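You operate a simulated robot arm through the tools that you are given. There is no shell and no other tool.

You are at the controls of a simulated robot arm. One attempt, no reset.

TASK
Grade the rim of the little violet bowl on the rim test stand.
Fine: switch RIM TEST on, squeeze the bowl in the seat, press the key for its grade (20 N or more is FIRM); the bowl stays in the seat; grey knob, slider and the other two bowls stay.
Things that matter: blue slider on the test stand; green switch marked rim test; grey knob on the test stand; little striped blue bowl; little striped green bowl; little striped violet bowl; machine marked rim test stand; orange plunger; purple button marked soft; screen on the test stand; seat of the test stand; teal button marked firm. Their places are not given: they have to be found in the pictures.

The check looks at the end state, three seconds after you hand in, the way a careful person would. Anything else that was tipped, shoved, dropped, spilled or broken makes it a failure.

THE ROBOT
A 6-joint arm with a fingered hand, fixed in place. Base frame: the origin is on the floor under the middle of its stand, x ahead of it, y to its left, z up. Units: m, rad, N and s.
With the tool pointing down near the work surface it reaches from about 0.26 to 0.92 m from the base axis. Its first joint turns from -2.897 to 2.897 rad. Payload 5 kg.
The TCP is the grasp point between the finger pads, 0.037 m short of the fingertips. In the tool frame z runs along the fingers and y along their closing line. The gripper opens to 0.124 m; its body begins 0.043 m behind the TCP. The gripper is a hand of 3 fingers: y runs from the thumb to the fingers, the wrist lies at [-0.021, -0.125, -0.215] in the tool frame.
Orientation is told as [roll, pitch, yaw] about the base's x, y, z axes, in that order, counted from this pose: with the fingers straight down and the wrist toward the robot, the tool's x, y and z point along [0, 1, 0], [1, 0, 0] and [0, 0, -1] of the base frame.

THE INTERFACE
- The arm moves only by the tool apply_moves. Its argument "deltas" is a list of rows, each an object of numbers (a shift or turn left out is 0): "x", "y", "z": the shift along the tool's x, y, z in cm; "ax", "ay", "az": the turn, a rotation vector about the tool's x, y, z in rad. In form: [{"x": .., "y": .., "z": .., "ax": .., "ay": .., "az": ..}, ...]. A call has 1 to 20 rows; each row is the pose to reach, as a shift and turn from the pose commanded when the call began, along the tool's axes at that moment. Each row takes 0.2 s and may step no farther than 0.05 m and 0.15 rad from the row before; otherwise, the whole call is refused. A pose out of reach is approached as far as the arm can. The call stops where the force on the tool passes 90 N (or 10 N more than at its start, if that is more) or the arm is blocked; 0.2 s more then pass. In this call time passes only in rows, and 0.2 s behind the last. The reply holds the time, the measured pose of the TCP, the force on the tool along the base axes, the opening and the grip force, in the units named above and with some noise, with the torque about the TCP (base axes, N m) and any sound that the robot's microphone picked up.
- Cameras (640 x 400 px; columns grow to the right, rows downward): "scene" is fixed at [0.2194, -0.6506, 1.4248]; the picture's right is [0.73, -0.69, 0.00], its down [-0.47, -0.50, -0.73] and it looks along [0.50, 0.53, -0.68] (base axes); focal length 288 px, centre (320, 200). "wrist" rides on the gripper at [0.072, -0.104, -0.154] in the tool frame; the picture's right is [-0.83, 0.26, -0.49], its down [-0.51, -0.72, 0.47] and it looks along [-0.23, 0.64, 0.73] (tool axes); focal length 243 px, centre (320, 200).
- camera(camera): a new picture of that camera. It takes no simulated time.
- finger_targets(index, middle, thumb_bend, thumb_turn): sets how far each is bent, from 0 (flat) to 1 (curled in); at 0.3 the hand is open as for a grip, at 0.7 the pads meet at the TCP. One left out holds its place. A second passes; each finger stops where it meets its share of the squeeze, and holds until it gets a number again. It is the only way to open and close the hand. It gives what a move gives, with no picture; readings hold the bend of each and the force on the fingers (four entries, about 0 where the hand has none), thumb and palm. thumb_turn goes from beside the hand (0) to across from the fingers (1), as for a grip.
- point_at(camera, pixels): for up to 12 pixels [column, row] of the newest picture of that camera ("zoom" is the newest enlarged one), the place [x, y, z] in the base frame of the surface seen there, good to about 0.002 m. It takes no simulated time.
- close_up(camera, box): a new picture of the part [left, top, right, bottom] of that camera's present view, enlarged. It takes no simulated time.
- sign_off(): hands the job in; it is judged then, once.

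Leave the gripper open and the arm clear of the work at the hand-in unless told otherwise.

The tools are called by a JSON object that holds its "op" and its "data". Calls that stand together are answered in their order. apply_moves: Moves the arm, as the interface text tells. Its arguments: {"type":"object","properties":{"deltas":{"type":"array"}},"required":["deltas"]} The other tools are called the same way: finger_targets (index, middle, thumb_bend, thumb_turn) moves the fingers one by one; camera (camera) takes a picture; point_at (camera, pixels) gives the place of the surface under pixels of a picture; close_up (camera, box) takes an enlarged picture of a part of a camera's view; sign_off () hands the job in.

At the start:

```text
t: 0.0
tool_pos: [0.6718, -0.3189, 1.182]
tcp_rot: [0.0, 0.0, 0.0]
contact_force: [0.5, -0.3, 0.4]
ft_torque: [-0.02, 0.0, -0.01]
opening: 0.1239
finger_force: 0.1
shape: jaw
bend: [0.3, 0.3, 0.3, 0.98]
finger forces: [0.1, 0.0, 0.0, 0.0, 0.0, 0.1]
```

scene: 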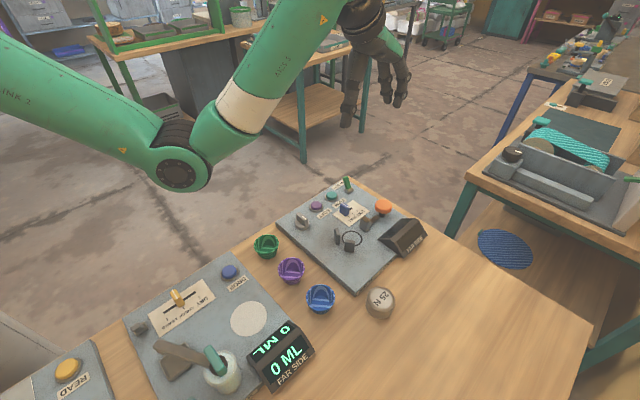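
wrist: 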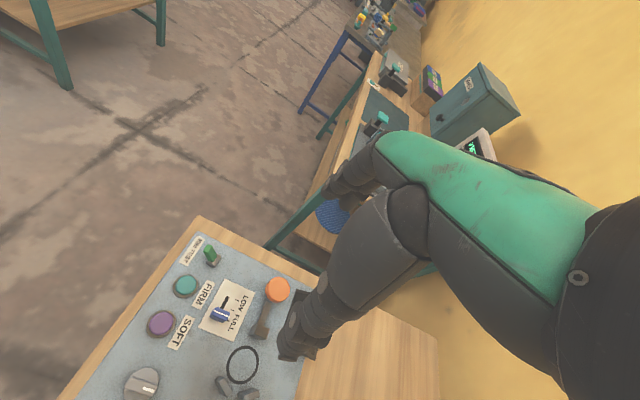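

The scene shows the test stand at about (350, 235) and the violet bowl at about (291, 270). I'll enlarge both areas.

{"op": "close_up", "data": {"camera": "scene", "box": [270, 170, 430, 270]}}

{"op": "close_up", "data": {"camera": "wrist", "box": [100, 220, 340, 400]}}

{"op": "point_at", "data": {"camera": "scene", "pixels": [[291, 270], [265, 246], [320, 298], [384, 206], [346, 184], [331, 196], [316, 206], [302, 222], [346, 209], [353, 238], [403, 238], [380, 302]]}}

```text
4.00 times, centred on (350, 220) of scene
```

zoom: 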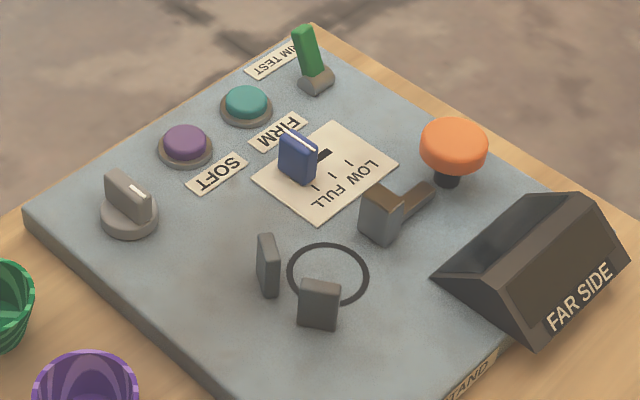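

```text
2.22 times, centred on (220, 310) of wrist
```

zoom: 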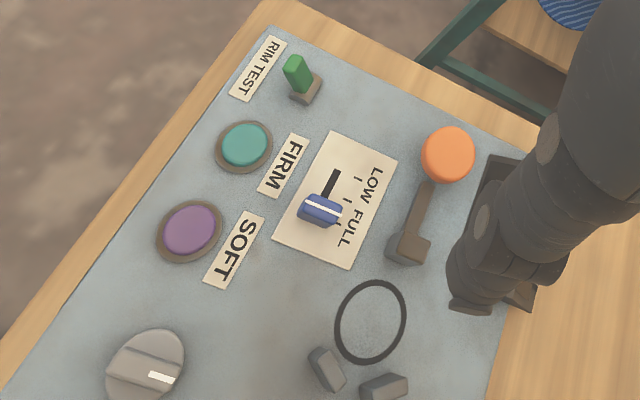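

```text
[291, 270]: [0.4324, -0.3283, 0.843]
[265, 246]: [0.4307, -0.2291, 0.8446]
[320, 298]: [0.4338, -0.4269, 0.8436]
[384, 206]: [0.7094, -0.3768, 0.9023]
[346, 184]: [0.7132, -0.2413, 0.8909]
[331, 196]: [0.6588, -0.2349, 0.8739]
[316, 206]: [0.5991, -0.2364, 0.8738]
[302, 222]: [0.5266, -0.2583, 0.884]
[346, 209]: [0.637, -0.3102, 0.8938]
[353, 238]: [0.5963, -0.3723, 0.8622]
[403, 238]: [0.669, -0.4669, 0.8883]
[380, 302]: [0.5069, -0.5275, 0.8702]
```

The stand has two upright posts and an arm-like jaw around a ring, which looks like the seat, and an orange plunger. I'll get exact positions on the bowl and the seat parts from enlarged views.

{"op": "close_up", "data": {"camera": "scene", "box": [240, 225, 352, 325]}}

```text
4.00 times, centred on (296, 275) of scene
```

zoom: 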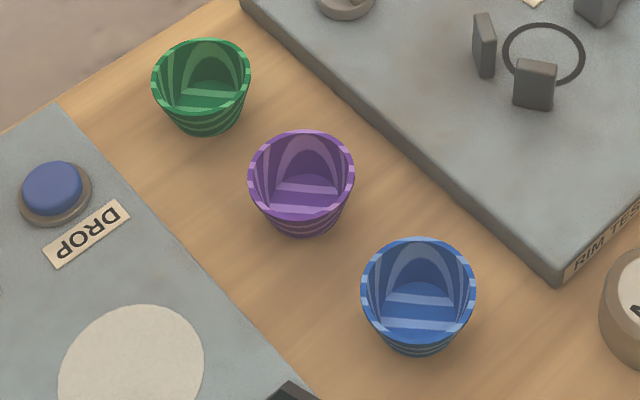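

I'll read the points on the violet bowl's rim and base, and on the neighbouring bowls.

{"op": "point_at", "data": {"camera": "zoom", "pixels": [[251, 178], [302, 133], [352, 180], [300, 219], [275, 208], [334, 208], [303, 234], [300, 188], [265, 145], [340, 145], [390, 150], [200, 200]]}}

{"op": "point_at", "data": {"camera": "scene", "pixels": [[336, 229], [337, 242], [350, 241], [350, 250], [364, 218], [364, 229], [375, 217], [342, 236], [362, 240], [353, 231], [352, 246], [336, 236]]}}

```text
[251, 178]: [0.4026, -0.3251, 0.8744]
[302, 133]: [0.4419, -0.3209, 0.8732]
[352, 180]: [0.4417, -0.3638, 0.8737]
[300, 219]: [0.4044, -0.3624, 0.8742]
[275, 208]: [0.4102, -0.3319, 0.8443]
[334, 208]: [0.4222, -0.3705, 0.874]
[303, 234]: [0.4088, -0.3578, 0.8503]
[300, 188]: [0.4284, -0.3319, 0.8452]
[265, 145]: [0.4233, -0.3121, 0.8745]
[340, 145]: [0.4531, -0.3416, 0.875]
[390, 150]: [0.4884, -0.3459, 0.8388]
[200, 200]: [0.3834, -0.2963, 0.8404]
```

```text
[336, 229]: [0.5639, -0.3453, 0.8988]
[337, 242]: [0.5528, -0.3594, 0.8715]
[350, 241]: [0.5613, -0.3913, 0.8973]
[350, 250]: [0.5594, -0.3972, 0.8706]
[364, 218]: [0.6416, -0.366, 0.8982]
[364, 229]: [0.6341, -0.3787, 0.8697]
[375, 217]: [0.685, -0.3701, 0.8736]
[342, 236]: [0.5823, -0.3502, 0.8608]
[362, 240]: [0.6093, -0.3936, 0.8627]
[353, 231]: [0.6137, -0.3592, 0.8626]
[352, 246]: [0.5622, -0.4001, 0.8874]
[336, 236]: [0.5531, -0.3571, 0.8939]
```

Now I'll check the same seat parts and the plunger from the wrist view, to cross-check their shape and position.

{"op": "close_up", "data": {"camera": "wrist", "box": [180, 260, 340, 400]}}

{"op": "close_up", "data": {"camera": "scene", "box": [328, 190, 408, 260]}}

```text
2.86 times, centred on (260, 330) of wrist
```

zoom: 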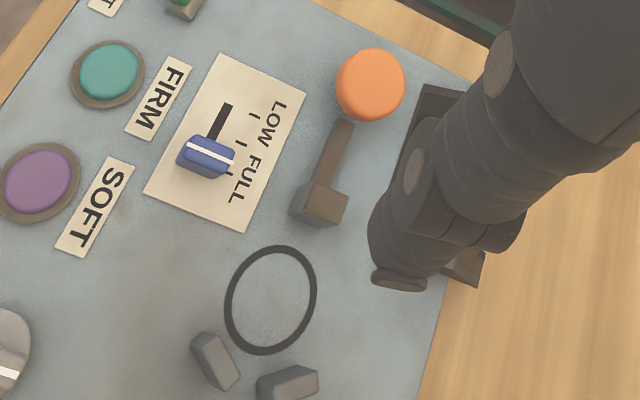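

```text
5.71 times, centred on (368, 225) of scene
```

zoom: 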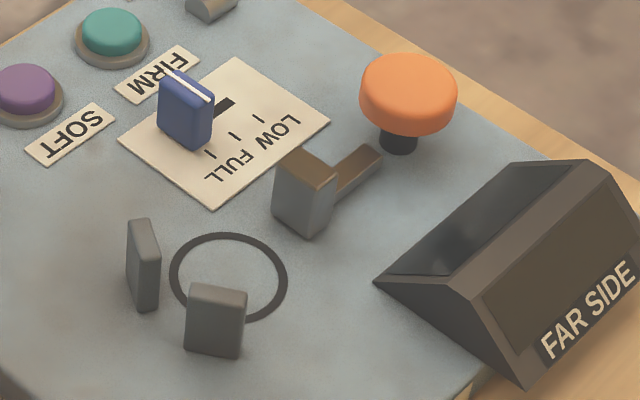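

I'll read the ring outline, the posts, the jaw and the plunger from this enlarged view.

{"op": "point_at", "data": {"camera": "zoom", "pixels": [[173, 272], [229, 236], [283, 270], [250, 318], [140, 220], [157, 250], [218, 290], [215, 350], [305, 160], [300, 210], [365, 155], [405, 75]]}}

{"op": "close_up", "data": {"camera": "scene", "box": [328, 190, 408, 260]}}

```text
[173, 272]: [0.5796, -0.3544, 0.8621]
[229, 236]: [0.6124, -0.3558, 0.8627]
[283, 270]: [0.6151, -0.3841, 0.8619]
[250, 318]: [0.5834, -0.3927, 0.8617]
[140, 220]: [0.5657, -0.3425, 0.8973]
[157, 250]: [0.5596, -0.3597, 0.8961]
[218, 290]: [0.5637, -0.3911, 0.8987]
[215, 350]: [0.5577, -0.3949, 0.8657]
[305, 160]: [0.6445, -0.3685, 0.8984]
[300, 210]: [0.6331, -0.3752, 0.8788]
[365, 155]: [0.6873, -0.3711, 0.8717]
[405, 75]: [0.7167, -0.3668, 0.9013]
```

```text
5.71 times, centred on (368, 225) of scene
```

zoom: 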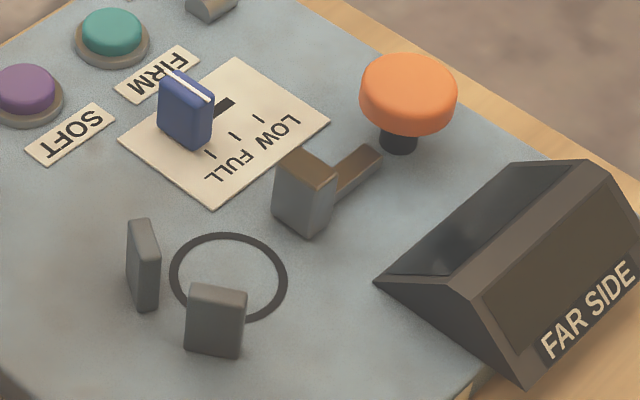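

Next I'll look at the green switch near (346, 184) and the buttons to see how the switch moves.

{"op": "close_up", "data": {"camera": "scene", "box": [320, 168, 368, 204]}}

{"op": "point_at", "data": {"camera": "zoom", "pixels": [[340, 130], [365, 215], [355, 285], [330, 300], [395, 290], [350, 170], [230, 240], [150, 360], [385, 200]]}}

{"op": "close_up", "data": {"camera": "wrist", "box": [160, 220, 256, 300]}}

```text
11.11 times, centred on (344, 186) of scene
```

zoom: 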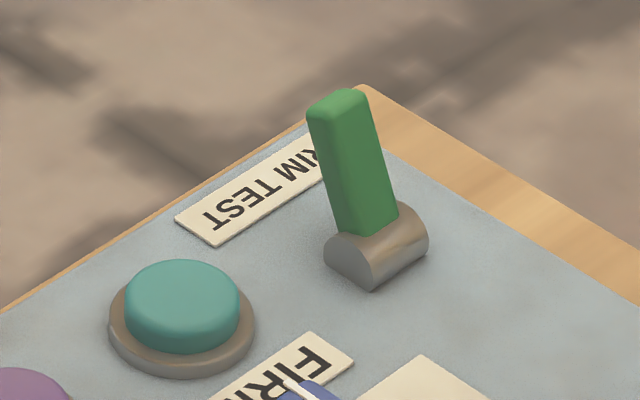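

```text
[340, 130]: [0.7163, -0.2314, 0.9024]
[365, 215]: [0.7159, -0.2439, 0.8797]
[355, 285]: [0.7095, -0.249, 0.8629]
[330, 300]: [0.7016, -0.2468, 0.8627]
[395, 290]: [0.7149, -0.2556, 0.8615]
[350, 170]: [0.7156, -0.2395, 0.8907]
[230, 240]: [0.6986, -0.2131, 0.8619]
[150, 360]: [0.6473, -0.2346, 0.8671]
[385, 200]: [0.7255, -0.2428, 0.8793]
```

```text
5.00 times, centred on (208, 260) of wrist
```

zoom: 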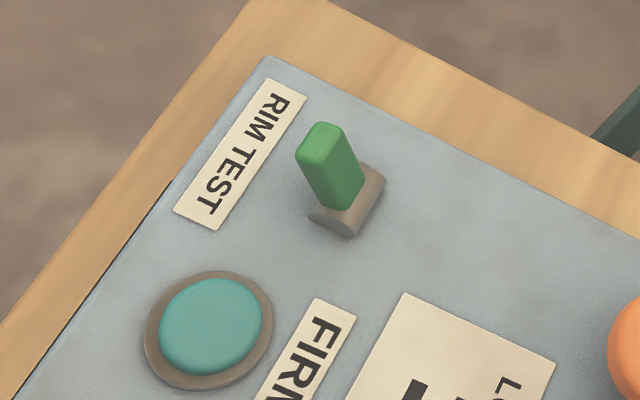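

The lever leans toward +y, with its tip near (0.716, -0.231, 0.905), so it flips toward -y. Before moving, I'll learn the shape of the hand by reading points on it in both pictures.

{"op": "close_up", "data": {"camera": "scene", "box": [320, 0, 440, 140]}}

{"op": "point_at", "data": {"camera": "scene", "pixels": [[346, 123], [350, 100], [352, 75], [379, 92], [383, 75], [400, 104], [403, 88], [397, 70], [380, 55], [365, 20], [360, 70], [390, 60]]}}

{"op": "close_up", "data": {"camera": "wrist", "box": [260, 110, 640, 400]}}

{"op": "point_at", "data": {"camera": "wrist", "pixels": [[282, 352], [300, 345], [325, 345], [320, 305], [355, 240], [410, 220], [335, 190], [360, 175], [325, 200], [350, 205], [400, 150], [480, 200]]}}

```text
2.86 times, centred on (380, 70) of scene
```

zoom: 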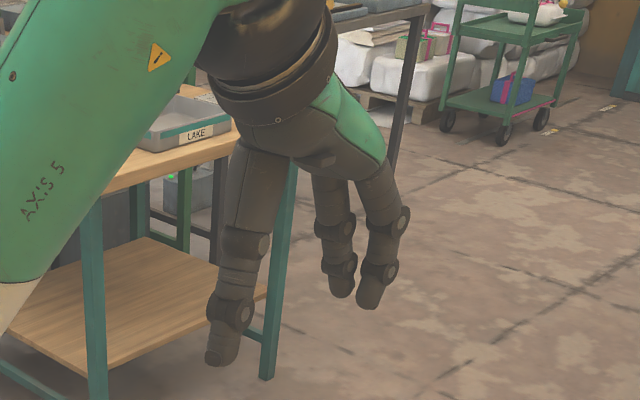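

```text
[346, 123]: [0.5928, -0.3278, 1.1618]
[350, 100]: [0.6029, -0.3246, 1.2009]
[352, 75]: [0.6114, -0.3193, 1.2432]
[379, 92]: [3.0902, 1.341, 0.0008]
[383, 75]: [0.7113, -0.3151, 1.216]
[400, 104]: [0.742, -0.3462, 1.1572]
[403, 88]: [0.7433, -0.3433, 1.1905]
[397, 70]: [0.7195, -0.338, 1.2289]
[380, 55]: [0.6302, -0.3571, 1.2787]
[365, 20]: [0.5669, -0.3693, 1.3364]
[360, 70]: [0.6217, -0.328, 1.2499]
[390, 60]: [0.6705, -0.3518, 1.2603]
```

```text
1.38 times, centred on (450, 255) of wrist
```

zoom: 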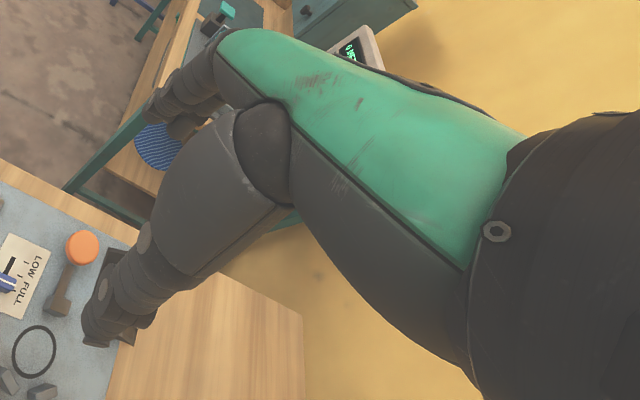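

```text
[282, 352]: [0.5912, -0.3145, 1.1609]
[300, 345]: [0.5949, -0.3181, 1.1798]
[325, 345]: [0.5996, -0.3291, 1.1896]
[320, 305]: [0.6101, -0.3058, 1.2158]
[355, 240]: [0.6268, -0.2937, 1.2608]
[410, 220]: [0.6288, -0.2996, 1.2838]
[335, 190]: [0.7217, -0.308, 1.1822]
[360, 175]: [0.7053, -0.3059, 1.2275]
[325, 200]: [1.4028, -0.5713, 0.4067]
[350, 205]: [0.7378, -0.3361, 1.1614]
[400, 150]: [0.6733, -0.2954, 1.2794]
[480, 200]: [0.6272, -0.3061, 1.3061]
```

The thumb tip is near (0.592, -0.322, 1.155) and the two finger tips are near (0.742, -0.343, 1.15) and (0.73, -0.305, 1.16). While still high, I'll try a pointing shape: one finger extended, the other curled, and the thumb bent.

{"op": "finger_targets", "data": {"index": 0.45, "middle": 1.0, "thumb_bend": 0.3}}

{"op": "close_up", "data": {"camera": "scene", "box": [320, 0, 440, 140]}}

{"op": "camera", "data": {"camera": "wrist"}}

```text
t: 1.0
tool_pos: [0.672, -0.3191, 1.183]
tcp_rot: [0.001, -0.001, 0.001]
contact_force: [0.8, 0.1, -0.2]
ft_torque: [0.03, 0.01, 0.01]
opening: 0.1058
finger_force: 0.0
shape: fingers
bend: [0.45, 1.0, 0.3, 0.98]
finger forces: [0.0, 0.0, 0.0, 0.0, 0.1, 0.1]
```

```text
2.86 times, centred on (380, 70) of scene
```

zoom: 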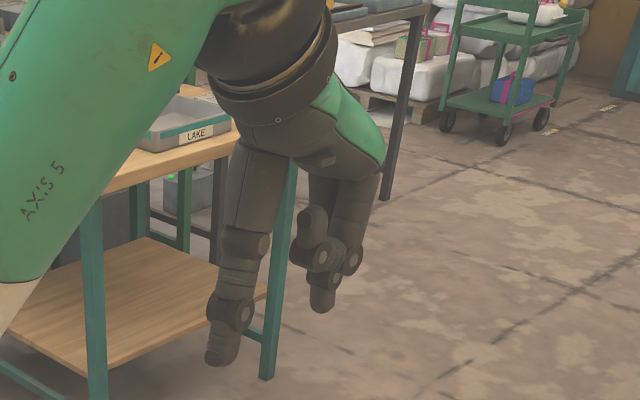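

```text
taken
```

wrist: 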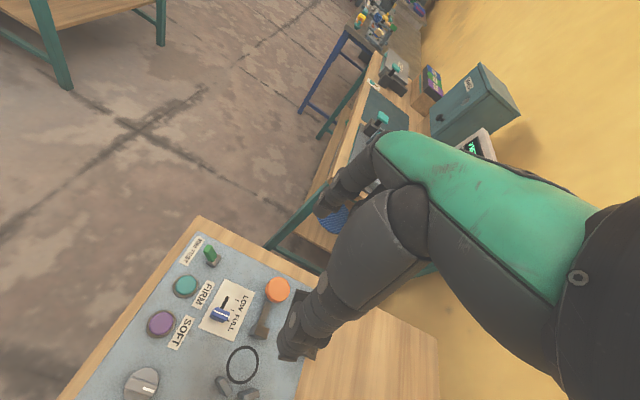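

The index finger is on the +y side and the middle finger is now curled. Next I'll try a three-finger pinch, which should be stiffer for pushing the switch, plunger and button.

{"op": "finger_targets", "data": {"index": 0.68, "middle": 0.68, "thumb_bend": 0.68, "thumb_turn": 1.0}}

{"op": "close_up", "data": {"camera": "scene", "box": [320, 0, 440, 140]}}

{"op": "camera", "data": {"camera": "wrist"}}

```text
t: 2.0
tool_pos: [0.6713, -0.3197, 1.1834]
tcp_rot: [0.0, 0.001, 0.001]
contact_force: [-0.1, 0.6, 0.0]
ft_torque: [0.0, 0.01, 0.01]
opening: 0.0135
finger_force: 0.1
shape: fingers
bend: [0.68, 0.68, 0.68, 1.0]
finger forces: [0.0, 0.1, 0.1, 0.0, 0.0, 0.0]
```

```text
2.86 times, centred on (380, 70) of scene
```

zoom: 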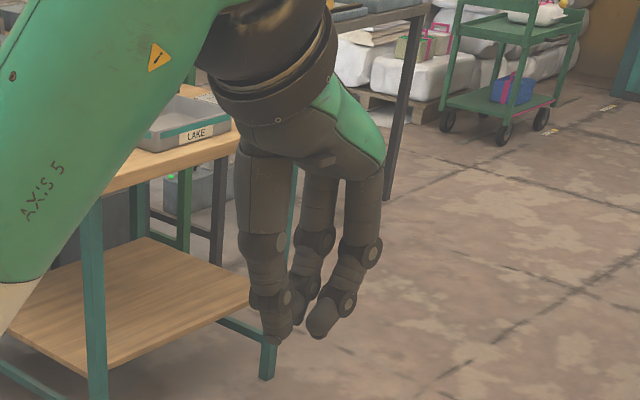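

```text
taken
```

wrist: 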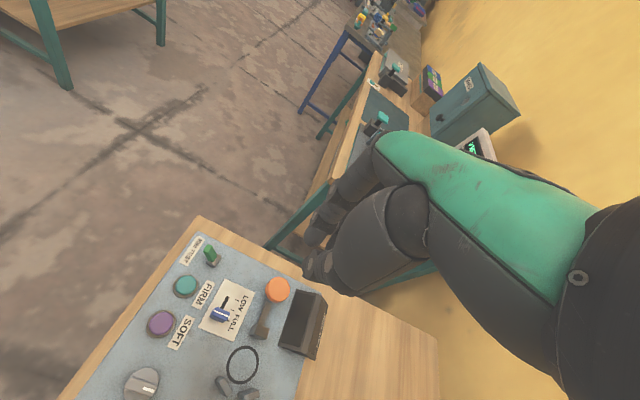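

This pinch is compact. I'll measure where its tips are relative to the TCP.

{"op": "point_at", "data": {"camera": "zoom", "pixels": [[276, 342], [263, 310], [262, 250], [298, 318], [300, 280], [317, 338], [335, 300], [345, 270], [375, 250], [290, 310], [318, 240]]}}

{"op": "point_at", "data": {"camera": "wrist", "pixels": [[305, 265], [320, 268], [312, 235], [330, 212], [345, 190], [310, 325], [320, 310]]}}

```text
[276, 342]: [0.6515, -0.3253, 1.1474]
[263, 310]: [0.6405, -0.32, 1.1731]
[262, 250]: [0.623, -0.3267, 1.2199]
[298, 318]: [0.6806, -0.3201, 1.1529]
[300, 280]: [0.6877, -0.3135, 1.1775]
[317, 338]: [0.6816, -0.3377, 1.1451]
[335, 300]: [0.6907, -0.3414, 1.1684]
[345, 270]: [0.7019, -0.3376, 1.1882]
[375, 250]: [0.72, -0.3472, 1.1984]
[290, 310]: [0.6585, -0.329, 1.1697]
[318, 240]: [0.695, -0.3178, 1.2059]
```

```text
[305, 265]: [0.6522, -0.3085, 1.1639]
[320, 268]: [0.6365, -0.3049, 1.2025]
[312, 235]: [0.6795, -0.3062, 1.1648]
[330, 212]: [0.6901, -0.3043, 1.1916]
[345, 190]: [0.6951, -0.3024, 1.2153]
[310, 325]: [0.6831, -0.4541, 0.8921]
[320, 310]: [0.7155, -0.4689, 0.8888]
```

The pinch tips sit about 0.038 m below the TCP, and the middle finger's side is about 0.028 m toward -y. I'll move to a point on the +y side of the green lever, near (0.709, -0.165), and come down partway to z≈0.96.

{"op": "apply_moves", "data": {"deltas": [{"x": 4, "y": 1}, {"x": 8, "y": 2}, {"x": 12, "y": 3}, {"x": 15.5, "y": 3.7}, {"x": 15.5, "y": 3.7, "z": 4.5}, {"x": 15.5, "y": 3.7, "z": 9}, {"x": 15.5, "y": 3.7, "z": 13.5}, {"x": 15.5, "y": 3.7, "z": 18}, {"x": 15.5, "y": 3.7, "z": 22}]}}

{"op": "camera", "data": {"camera": "scene"}}

{"op": "camera", "data": {"camera": "wrist"}}

```text
t: 4.0
tool_pos: [0.71, -0.1651, 0.963]
tcp_rot: [0.001, -0.002, 0.0]
contact_force: [-0.8, 0.3, -0.4]
ft_torque: [-0.02, 0.02, -0.01]
opening: 0.0132
finger_force: 0.0
shape: fingers
bend: [0.68, 0.68, 0.68, 1.0]
finger forces: [0.0, 0.0, 0.0, 0.1, 0.0, 0.0]
```

```text
taken
```

scene: 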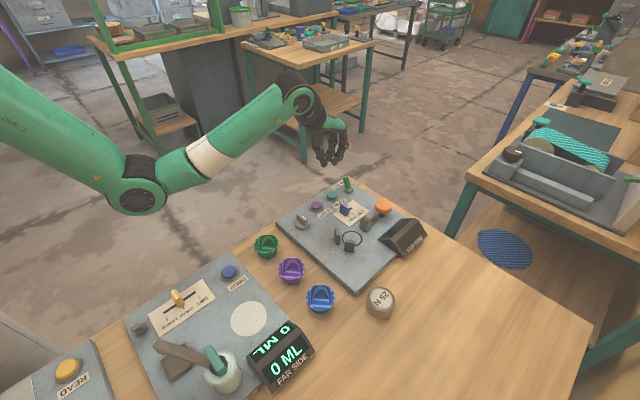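

```text
taken
```

wrist: 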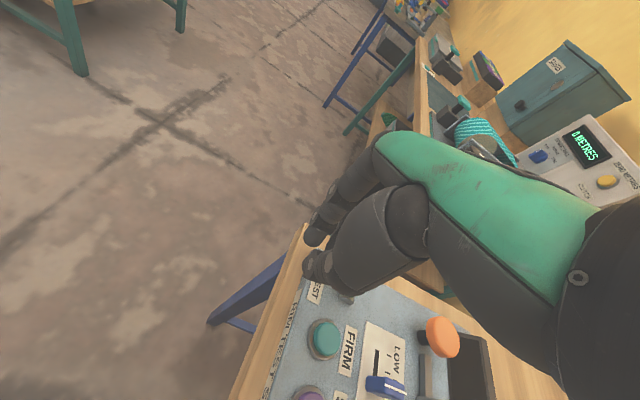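

The hand is on the +y side of the lever, at about (330, 150) in the scene. I'll go down to z≈0.919 and ease toward the lever in -y.

{"op": "apply_moves", "data": {"deltas": [{"z": 2.2}, {"z": 4.4}, {"z": 4.4, "x": -1}, {"z": 4.4, "x": -2}]}}

{"op": "close_up", "data": {"camera": "scene", "box": [296, 110, 392, 220]}}

```text
t: 5.0
tool_pos: [0.7086, -0.1848, 0.9202]
tcp_rot: [0.001, -0.001, 0.0]
contact_force: [0.4, -0.2, 0.0]
ft_torque: [-0.03, 0.03, -0.01]
opening: 0.013
finger_force: 0.1
shape: fingers
bend: [0.68, 0.68, 0.68, 1.0]
finger forces: [0.0, 0.1, 0.0, 0.0, 0.0, 0.0]
```

```text
3.64 times, centred on (344, 165) of scene
```

zoom: 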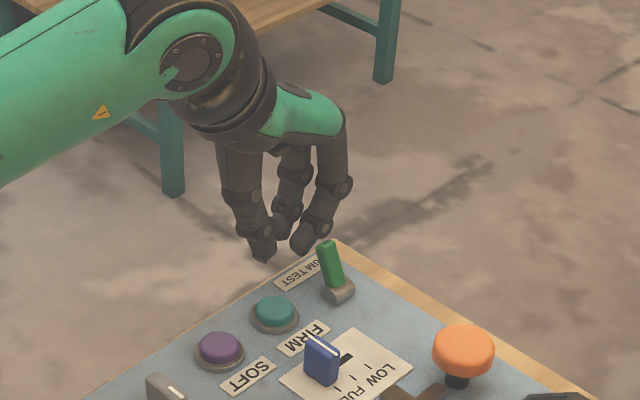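

The middle fingertip is beside the lever at about (320, 240) in the enlarged view, with no contact yet. I'll push slowly toward -y.

{"op": "apply_moves", "data": {"deltas": [{"x": -0.6}, {"x": -1.2}, {"x": -1.8}, {"x": -2.4}, {"x": -3.0}, {"x": -3.6}]}}

{"op": "close_up", "data": {"camera": "scene", "box": [296, 110, 392, 220]}}

```text
t: 6.4
tool_pos: [0.7092, -0.2199, 0.919]
tcp_rot: [-0.002, 0.001, -0.002]
contact_force: [0.0, -0.4, 0.2]
ft_torque: [0.02, 0.01, -0.01]
opening: 0.0132
finger_force: 0.2
shape: fingers
bend: [0.68, 0.68, 0.68, 1.0]
finger forces: [0.0, 0.0, 0.0, 0.1, 0.0, 0.1]
heard: click
```

```text
3.64 times, centred on (344, 165) of scene
```

zoom: 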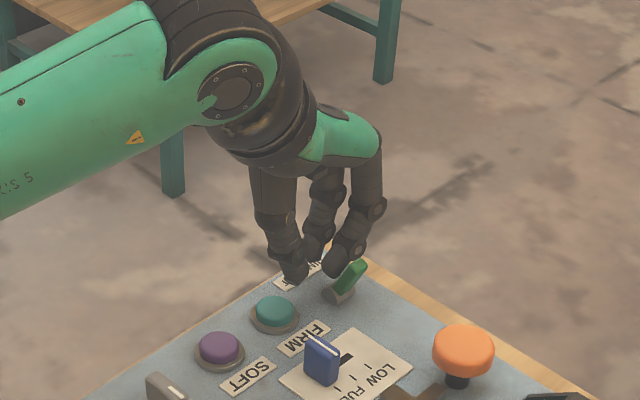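

I heard a click, and the lever now leans toward -y. I'll back off in +y, rise, and check the screen.

{"op": "apply_moves", "data": {"deltas": [{"x": 1.5}, {"x": 3}, {"x": 3, "z": -4.5}, {"x": 3, "z": -9}, {"x": 3, "z": -13}]}}

{"op": "close_up", "data": {"camera": "scene", "box": [270, 160, 450, 300]}}

{"op": "camera", "data": {"camera": "wrist"}}

```text
t: 7.6
tool_pos: [0.7096, -0.1898, 1.0495]
tcp_rot: [0.0, -0.001, -0.002]
contact_force: [0.3, 0.0, -0.4]
ft_torque: [0.0, 0.01, 0.0]
opening: 0.0131
finger_force: 0.1
shape: fingers
bend: [0.68, 0.68, 0.68, 1.0]
finger forces: [0.0, 0.0, 0.1, 0.0, 0.0, 0.0]
```

```text
2.86 times, centred on (360, 230) of scene
```

zoom: 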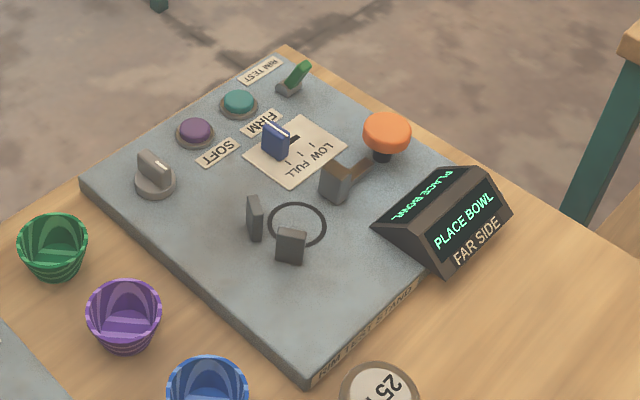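

```text
taken
```

wrist: 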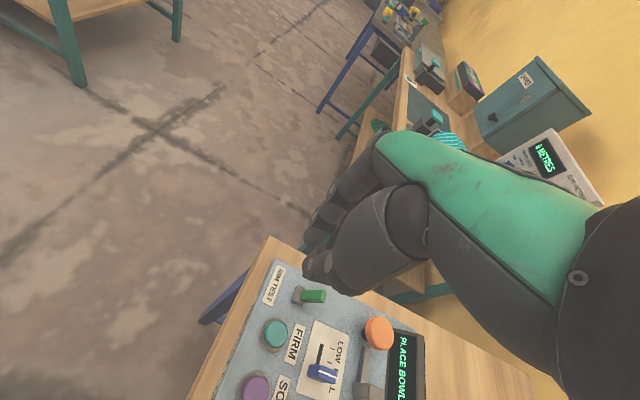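

The screen now says PLACE BOWL. Next I'll measure the gaps around the violet bowl before grasping it.

{"op": "close_up", "data": {"camera": "scene", "box": [240, 225, 352, 325]}}

{"op": "point_at", "data": {"camera": "zoom", "pixels": [[150, 200], [150, 225], [220, 280], [215, 300], [420, 160], [430, 150], [415, 175], [205, 45], [202, 128], [155, 85], [420, 240], [420, 345]]}}

{"op": "camera", "data": {"camera": "scene"}}

```text
4.00 times, centred on (296, 275) of scene
```

zoom: 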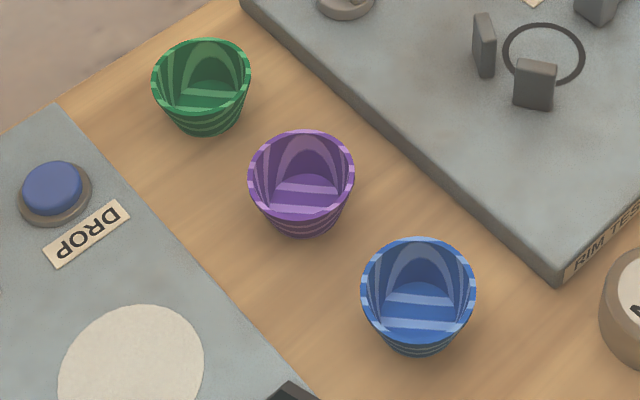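

```text
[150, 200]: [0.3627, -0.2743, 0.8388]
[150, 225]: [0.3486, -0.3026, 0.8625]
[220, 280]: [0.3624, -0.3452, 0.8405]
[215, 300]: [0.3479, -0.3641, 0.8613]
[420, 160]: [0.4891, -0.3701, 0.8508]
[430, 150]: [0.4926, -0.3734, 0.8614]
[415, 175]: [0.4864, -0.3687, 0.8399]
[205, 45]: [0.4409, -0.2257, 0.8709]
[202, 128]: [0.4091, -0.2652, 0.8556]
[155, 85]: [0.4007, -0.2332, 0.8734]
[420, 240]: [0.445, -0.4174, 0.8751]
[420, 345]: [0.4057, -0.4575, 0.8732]
```

```text
taken
```

scene: 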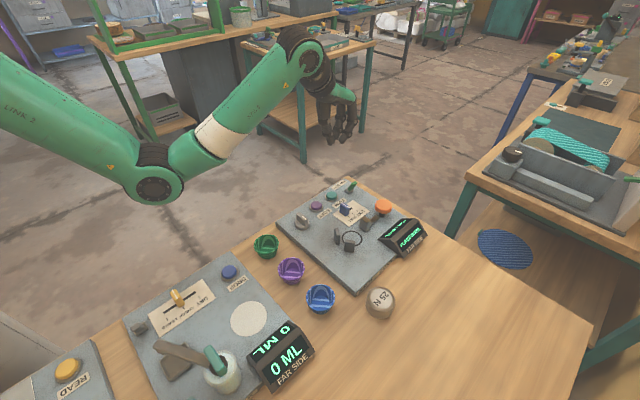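

The free gap runs from x≈0.352 (dosing plate edge) to x≈0.490 (stand edge), and the violet bowl's centre is near (0.4235, -0.342) with its rim at z 0.874. I'll partly open the fingers and move above the bowl at a safe height.

{"op": "finger_targets", "data": {"index": 0.45, "middle": 0.45, "thumb_bend": 0.45, "thumb_turn": 1.0}}

{"op": "apply_moves", "data": {"deltas": [{"y": -4.2, "x": -2.1}, {"y": -8.4, "x": -4.2}, {"y": -12.6, "x": -6.3}, {"y": -16.8, "x": -8.4}, {"y": -21, "x": -10.5}, {"y": -25, "x": -12.6}, {"y": -28.6, "x": -14.8}, {"y": -28.6, "x": -14.8, "z": 4}]}}

{"op": "camera", "data": {"camera": "wrist"}}

{"op": "camera", "data": {"camera": "scene"}}

```text
t: 8.6
tool_pos: [0.7104, -0.1906, 1.0487]
tcp_rot: [0.0, -0.001, 0.001]
contact_force: [-0.4, 0.3, 0.6]
ft_torque: [0.03, 0.01, -0.02]
opening: 0.0825
finger_force: 0.1
shape: fingers
bend: [0.45, 0.45, 0.45, 0.99]
finger forces: [0.1, 0.1, 0.1, 0.0, 0.1, 0.0]
```

```text
t: 10.4
tool_pos: [0.4216, -0.3386, 1.01]
tcp_rot: [-0.001, 0.0, 0.0]
contact_force: [-0.2, 0.3, 0.0]
ft_torque: [0.04, -0.02, 0.05]
opening: 0.0827
finger_force: 0.0
shape: fingers
bend: [0.45, 0.45, 0.45, 0.99]
finger forces: [0.1, 0.1, 0.1, 0.0, 0.0, 0.0]
```

```text
taken
```

wrist: 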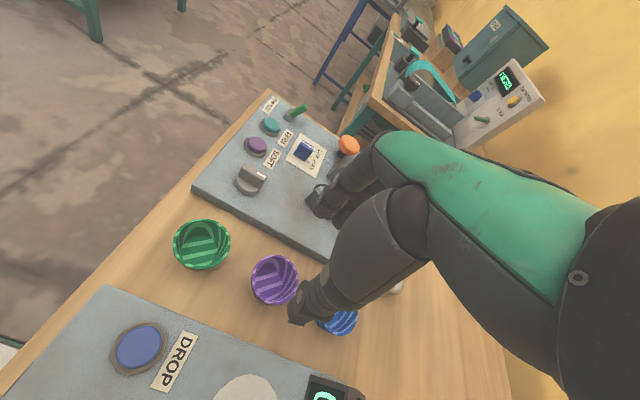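

```text
taken
```

scene: 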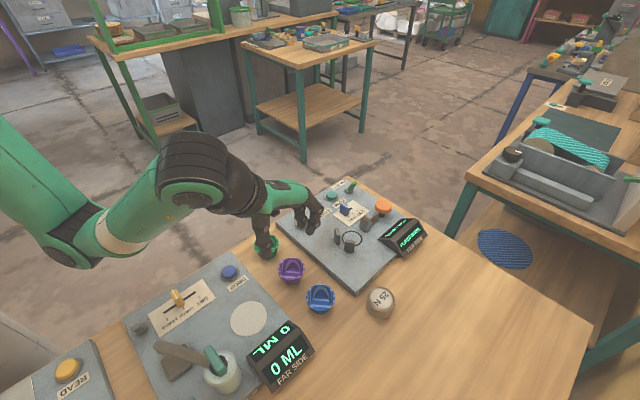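

Both views show the bowl and the fingers. I'll enlarge them and cross-check the bowl's centre against the finger positions.

{"op": "close_up", "data": {"camera": "wrist", "box": [220, 160, 380, 360]}}

{"op": "point_at", "data": {"camera": "wrist", "pixels": [[251, 281], [264, 258], [278, 254], [296, 270], [298, 285], [272, 305], [256, 298], [293, 320], [300, 305], [335, 330]]}}

{"op": "close_up", "data": {"camera": "scene", "box": [230, 160, 350, 300]}}

```text
2.00 times, centred on (300, 260) of wrist
```

zoom: 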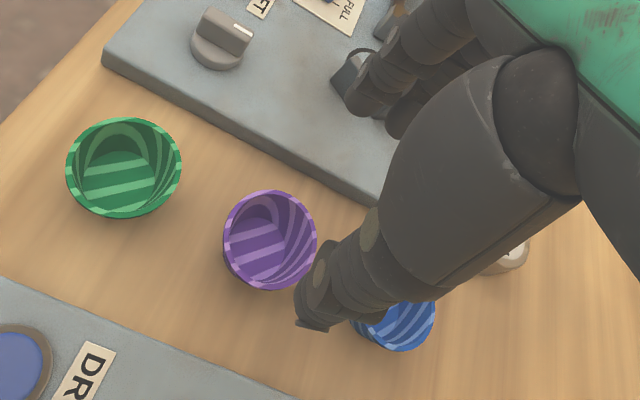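

```text
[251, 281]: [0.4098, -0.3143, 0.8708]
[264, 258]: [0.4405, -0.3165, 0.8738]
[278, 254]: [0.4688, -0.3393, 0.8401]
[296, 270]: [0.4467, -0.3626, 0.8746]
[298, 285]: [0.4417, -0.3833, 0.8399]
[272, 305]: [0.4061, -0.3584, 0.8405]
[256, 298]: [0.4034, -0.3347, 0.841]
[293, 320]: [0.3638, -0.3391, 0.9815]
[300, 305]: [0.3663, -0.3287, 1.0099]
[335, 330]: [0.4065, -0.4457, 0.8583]
```

```text
2.86 times, centred on (290, 230) of scene
```

zoom: 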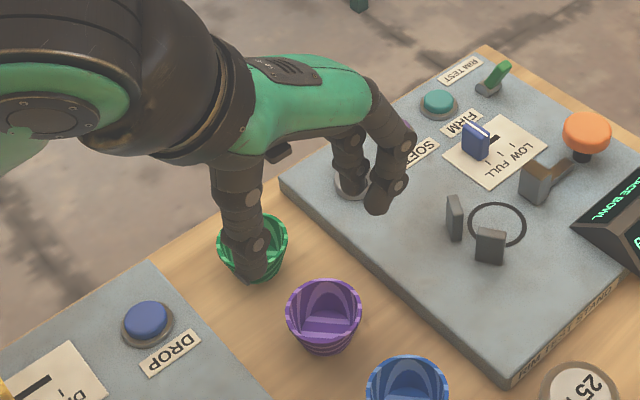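

I'll read the fingertip positions in this view to find the hand's true centre line.

{"op": "point_at", "data": {"camera": "zoom", "pixels": [[250, 277], [268, 262], [240, 262], [376, 212], [395, 200], [385, 190], [350, 192], [345, 180], [288, 318], [324, 282], [360, 312], [323, 340]]}}

{"op": "close_up", "data": {"camera": "wrist", "box": [240, 180, 340, 350]}}

```text
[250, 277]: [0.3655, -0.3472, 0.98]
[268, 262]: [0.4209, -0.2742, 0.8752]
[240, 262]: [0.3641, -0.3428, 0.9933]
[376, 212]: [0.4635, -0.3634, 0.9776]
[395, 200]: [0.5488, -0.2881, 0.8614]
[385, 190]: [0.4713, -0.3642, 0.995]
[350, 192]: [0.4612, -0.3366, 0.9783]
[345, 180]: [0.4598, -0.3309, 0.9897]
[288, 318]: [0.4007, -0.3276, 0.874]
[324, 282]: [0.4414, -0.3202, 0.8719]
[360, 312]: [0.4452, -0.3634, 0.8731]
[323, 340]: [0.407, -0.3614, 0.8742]
```

```text
2.35 times, centred on (290, 265) of wrist
```

zoom: 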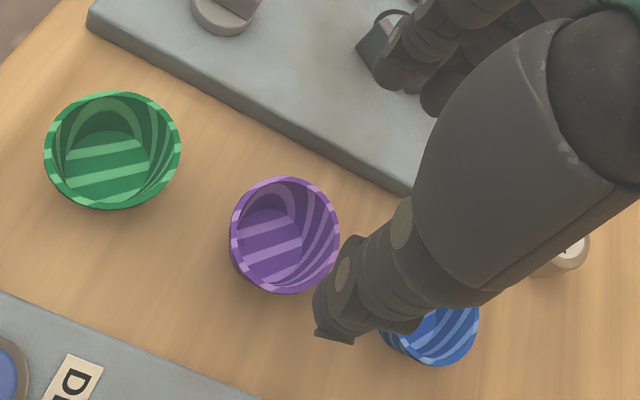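

The bowl's centre comes out near (0.4235, -0.3425) and the hand's centre line is within 2–3 mm of it. I'll make a small correction and descend to about 3 cm above the grasp height.

{"op": "apply_moves", "data": {"deltas": [{"x": -0.2, "y": 0.2, "z": 2.5}, {"x": -0.2, "y": 0.2, "z": 5}, {"x": -0.2, "y": 0.2, "z": 7.5}, {"x": -0.2, "y": 0.2, "z": 9.5}]}}

{"op": "close_up", "data": {"camera": "scene", "box": [230, 180, 350, 320]}}

{"op": "close_up", "data": {"camera": "wrist", "box": [220, 160, 380, 360]}}

```text
t: 11.4
tool_pos: [0.4261, -0.3396, 0.9138]
tcp_rot: [0.001, 0.0, 0.002]
contact_force: [0.3, -0.1, 0.3]
ft_torque: [0.0, 0.01, 0.0]
opening: 0.0829
finger_force: 0.0
shape: fingers
bend: [0.45, 0.45, 0.45, 0.99]
finger forces: [0.0, 0.1, 0.0, 0.0, 0.1, 0.1]
```

```text
2.86 times, centred on (290, 250) of scene
```

zoom: 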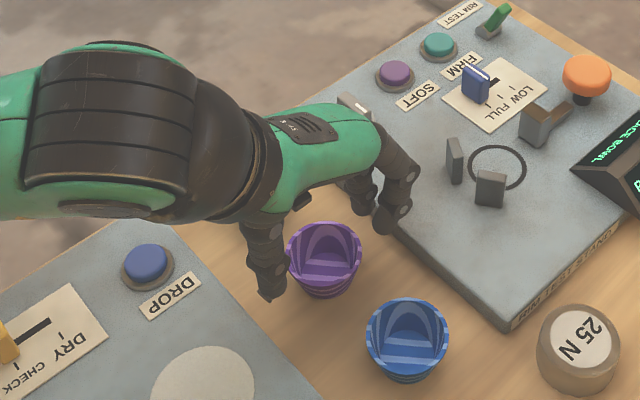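

```text
2.00 times, centred on (300, 260) of wrist
```

zoom: 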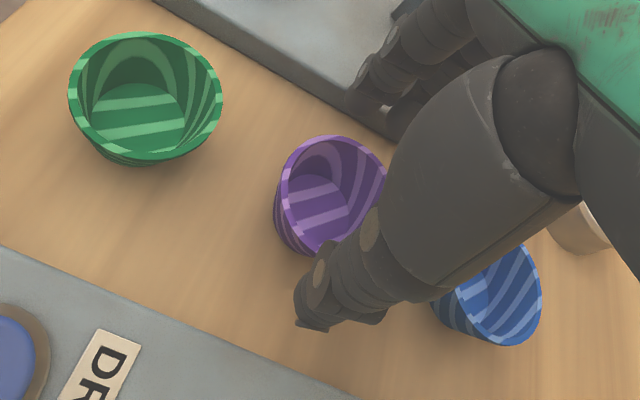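

The fingers straddle the bowl, but the finger side is close to the stand edge. I'll shift 0.35 cm toward the robot and then check the clearances from points.

{"op": "apply_moves", "data": {"deltas": [{"y": -0.35}]}}

{"op": "close_up", "data": {"camera": "scene", "box": [280, 210, 360, 290]}}

{"op": "point_at", "data": {"camera": "scene", "pixels": [[376, 260]]}}

```text
t: 11.8
tool_pos: [0.4227, -0.3408, 0.9136]
tcp_rot: [0.001, 0.001, 0.0]
contact_force: [1.1, -0.7, 0.4]
ft_torque: [-0.03, -0.02, 0.02]
opening: 0.0826
finger_force: 0.0
shape: fingers
bend: [0.45, 0.45, 0.45, 0.99]
finger forces: [0.1, 0.0, 0.0, 0.1, 0.1, 0.1]
```

```text
5.00 times, centred on (320, 250) of scene
```

zoom: 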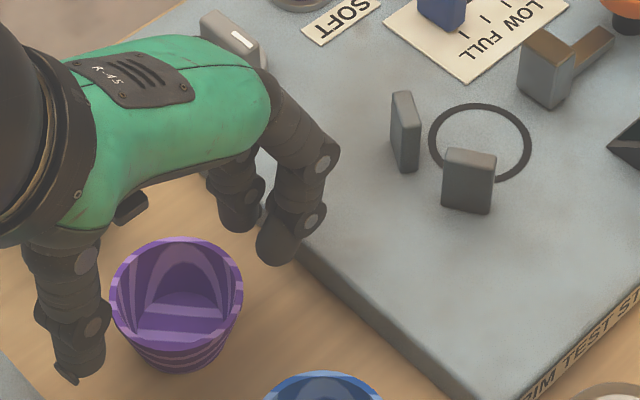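

```text
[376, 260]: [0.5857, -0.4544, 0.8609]
```

I'll check where the fingertip and knuckles are relative to the stand edge at x 0.490.

{"op": "point_at", "data": {"camera": "zoom", "pixels": [[272, 258], [285, 245], [298, 235], [310, 218], [325, 165], [335, 150], [235, 220], [70, 375], [95, 330], [112, 310], [240, 310], [178, 245]]}}

```text
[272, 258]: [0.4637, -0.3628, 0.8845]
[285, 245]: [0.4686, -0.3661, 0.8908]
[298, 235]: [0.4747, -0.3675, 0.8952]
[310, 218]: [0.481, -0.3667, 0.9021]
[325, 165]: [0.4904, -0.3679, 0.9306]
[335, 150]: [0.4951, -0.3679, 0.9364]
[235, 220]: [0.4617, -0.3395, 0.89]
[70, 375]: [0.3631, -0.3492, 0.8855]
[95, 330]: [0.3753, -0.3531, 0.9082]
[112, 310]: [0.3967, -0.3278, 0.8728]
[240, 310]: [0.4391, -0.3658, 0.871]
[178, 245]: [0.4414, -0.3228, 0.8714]
```

The clearances are good: the fingertips are at x≈0.47–0.475 near their ends, below the 0.490 stand edge. I'll descend 2.8 cm to the grasp height, with the TCP about 1 cm above the rim.

{"op": "apply_moves", "data": {"deltas": [{"z": 0.8}, {"z": 1.6}, {"z": 2.2}, {"z": 2.8}]}}

{"op": "close_up", "data": {"camera": "scene", "box": [260, 220, 360, 300]}}

{"op": "close_up", "data": {"camera": "wrist", "box": [220, 160, 380, 360]}}

```text
t: 12.8
tool_pos: [0.422, -0.3414, 0.8865]
tcp_rot: [0.0, 0.002, -0.001]
contact_force: [0.4, -0.1, 0.0]
ft_torque: [0.02, 0.02, 0.02]
opening: 0.0826
finger_force: 0.1
shape: fingers
bend: [0.45, 0.45, 0.45, 0.99]
finger forces: [0.0, 0.0, 0.0, 0.0, 0.1, 0.0]
```

```text
5.00 times, centred on (310, 260) of scene
```

zoom: 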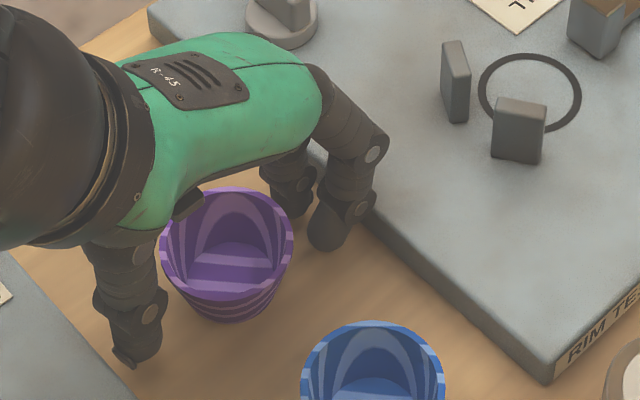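

```text
2.00 times, centred on (300, 260) of wrist
```

zoom: 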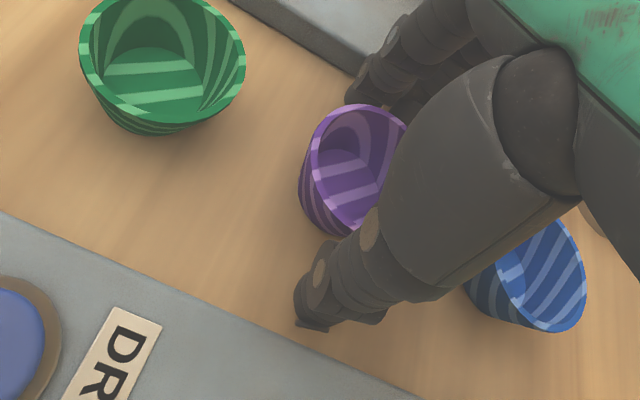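

The fingers straddle the bowl at rim height with no contact. I'll close gently in stages.

{"op": "finger_targets", "data": {"index": 0.53, "middle": 0.53, "thumb_bend": 0.53}}

{"op": "close_up", "data": {"camera": "scene", "box": [260, 220, 360, 300]}}

```text
t: 13.8
tool_pos: [0.4232, -0.3398, 0.886]
tcp_rot: [-0.001, 0.0, -0.001]
contact_force: [0.3, -0.1, 0.5]
ft_torque: [0.02, 0.03, 0.02]
opening: 0.0586
finger_force: 0.1
shape: fingers
bend: [0.53, 0.53, 0.53, 1.0]
finger forces: [0.1, 0.1, 0.0, 0.0, 0.1, 0.1]
```

```text
5.00 times, centred on (310, 260) of scene
```

zoom: 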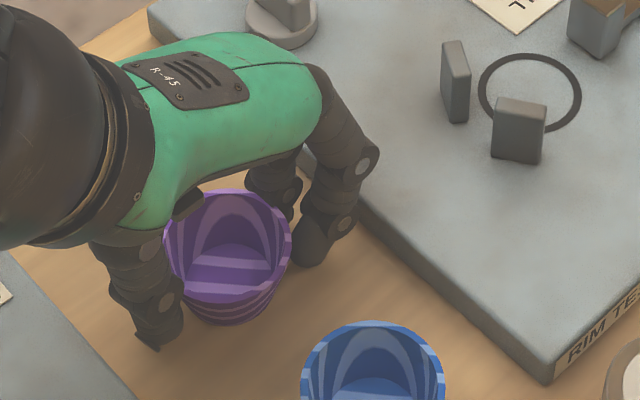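

No contact force yet. I'll close a bit more.

{"op": "finger_targets", "data": {"index": 0.57, "middle": 0.57, "thumb_bend": 0.57}}

{"op": "close_up", "data": {"camera": "scene", "box": [260, 220, 360, 300]}}

```text
t: 14.8
tool_pos: [0.4227, -0.3413, 0.8854]
tcp_rot: [0.0, -0.001, 0.0]
contact_force: [-0.6, 0.0, 0.0]
ft_torque: [-0.02, 0.02, 0.01]
opening: 0.0546
finger_force: 2.7
shape: fingers
bend: [0.54, 0.56, 0.54, 1.0]
finger forces: [2.4, 0.0, 0.0, 0.0, 2.4, 0.1]
```

```text
5.00 times, centred on (310, 260) of scene
```

zoom: 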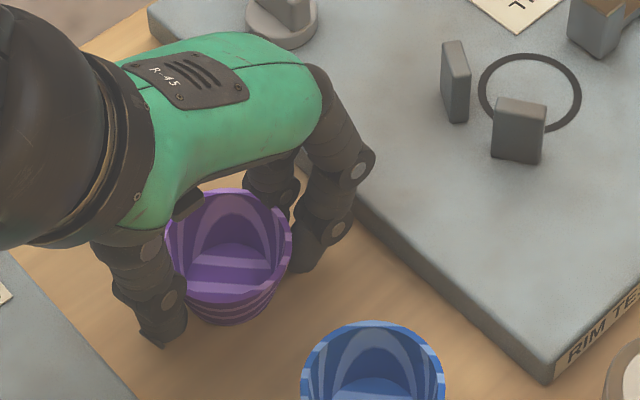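

The index and thumb touch the bowl at about 2.4 N; the middle finger is not touching yet. I'll close the middle further, and raise the target on the others slightly.

{"op": "finger_targets", "data": {"index": 0.58, "middle": 0.64, "thumb_bend": 0.58}}

{"op": "close_up", "data": {"camera": "scene", "box": [260, 220, 360, 300]}}

{"op": "close_up", "data": {"camera": "wrist", "box": [220, 160, 380, 360]}}

```text
t: 15.8
tool_pos: [0.4215, -0.3396, 0.8857]
tcp_rot: [-0.002, 0.0, 0.0]
contact_force: [0.1, -0.2, 1.4]
ft_torque: [-0.03, -0.01, 0.04]
opening: 0.0538
finger_force: 6.4
shape: fingers
bend: [0.56, 0.6, 0.54, 1.0]
finger forces: [1.6, 5.0, 0.0, 0.0, 6.4, 0.0]
```

```text
5.00 times, centred on (310, 260) of scene
```

zoom: 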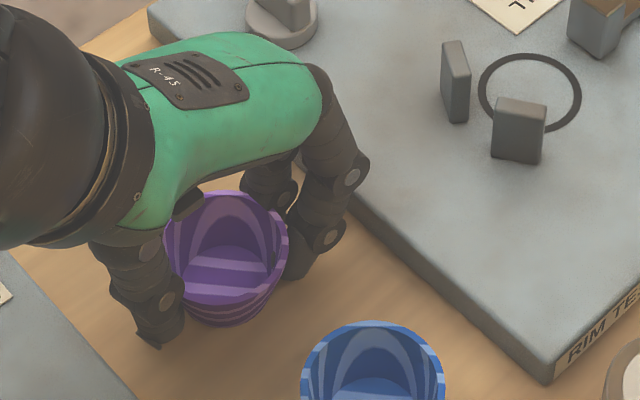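

```text
2.00 times, centred on (300, 260) of wrist
```

zoom: 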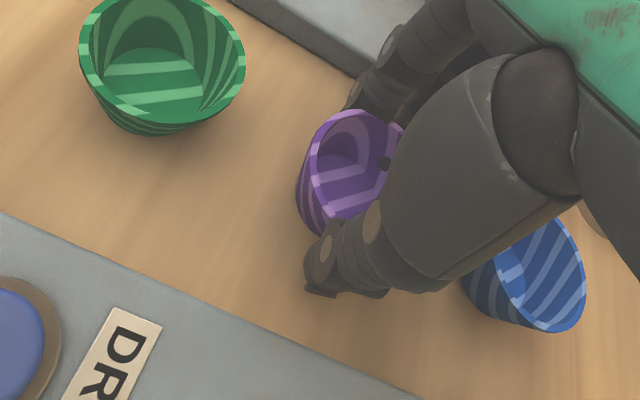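

All three fingers now hold the bowl: index 1.6 N, middle 5.0 N, thumb 6.4 N. I'll balance the index a little and then lift slowly.

{"op": "finger_targets", "data": {"index": 0.605, "middle": 0.64, "thumb_bend": 0.6}}

{"op": "apply_moves", "data": {"deltas": [{"z": -0.5}, {"z": -1}, {"z": -2}, {"z": -3}]}}

{"op": "close_up", "data": {"camera": "scene", "box": [260, 200, 360, 300]}}

{"op": "close_up", "data": {"camera": "wrist", "box": [220, 160, 380, 360]}}

```text
t: 16.8
tool_pos: [0.4212, -0.3405, 0.8865]
tcp_rot: [0.0, 0.0, 0.0]
contact_force: [-0.3, 0.3, 0.0]
ft_torque: [0.0, 0.01, -0.02]
opening: 0.052
finger_force: 10.2
shape: fingers
bend: [0.57, 0.6, 0.55, 1.0]
finger forces: [4.7, 4.8, 0.0, 0.1, 10.0, 0.0]
```

```text
t: 17.8
tool_pos: [0.4214, -0.3403, 0.9165]
tcp_rot: [0.001, -0.001, -0.001]
contact_force: [1.0, -0.8, 0.1]
ft_torque: [0.0, 0.03, 0.01]
opening: 0.0521
finger_force: 9.8
shape: fingers
bend: [0.57, 0.6, 0.55, 1.0]
finger forces: [5.0, 4.8, 0.1, 0.0, 9.8, 0.1]
```

```text
4.00 times, centred on (310, 250) of scene
```

zoom: 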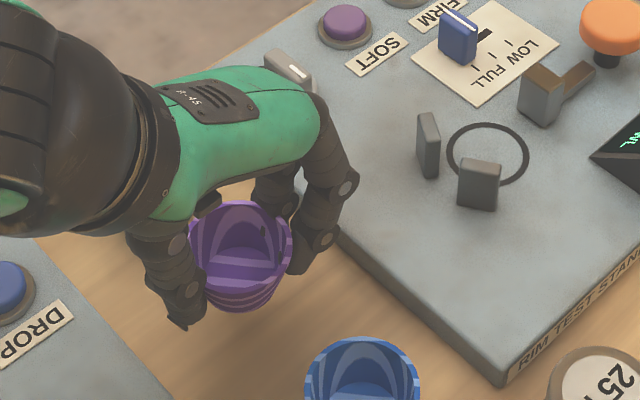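

```text
2.00 times, centred on (300, 260) of wrist
```

zoom: 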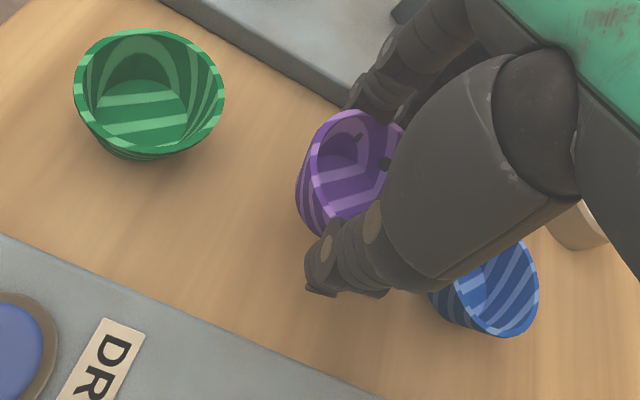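

The bowl is lifted and steady at about 10 N. I'll measure its centre relative to the TCP while it's held.

{"op": "point_at", "data": {"camera": "zoom", "pixels": [[331, 222]]}}

{"op": "close_up", "data": {"camera": "scene", "box": [270, 230, 330, 290]}}

```text
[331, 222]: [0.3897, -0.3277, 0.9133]
```

```text
6.67 times, centred on (300, 260) of scene
```

zoom: 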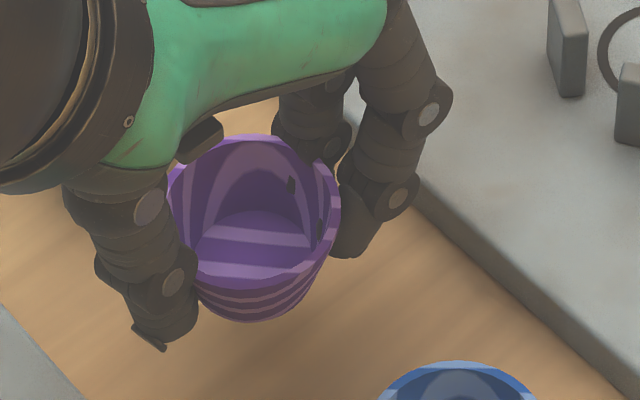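

{"op": "point_at", "data": {"camera": "zoom", "pixels": [[337, 210], [325, 245], [290, 278], [250, 288], [215, 283], [172, 185], [240, 138], [300, 155], [335, 180], [250, 318], [250, 245], [300, 230]]}}

```text
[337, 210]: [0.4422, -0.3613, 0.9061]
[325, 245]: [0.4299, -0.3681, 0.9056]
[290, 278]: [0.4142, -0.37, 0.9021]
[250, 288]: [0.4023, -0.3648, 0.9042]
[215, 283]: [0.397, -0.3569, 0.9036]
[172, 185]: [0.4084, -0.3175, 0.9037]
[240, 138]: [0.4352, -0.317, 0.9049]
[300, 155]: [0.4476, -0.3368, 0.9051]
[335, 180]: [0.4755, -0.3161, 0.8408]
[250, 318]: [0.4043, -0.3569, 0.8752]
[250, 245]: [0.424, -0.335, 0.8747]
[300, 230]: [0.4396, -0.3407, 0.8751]
```

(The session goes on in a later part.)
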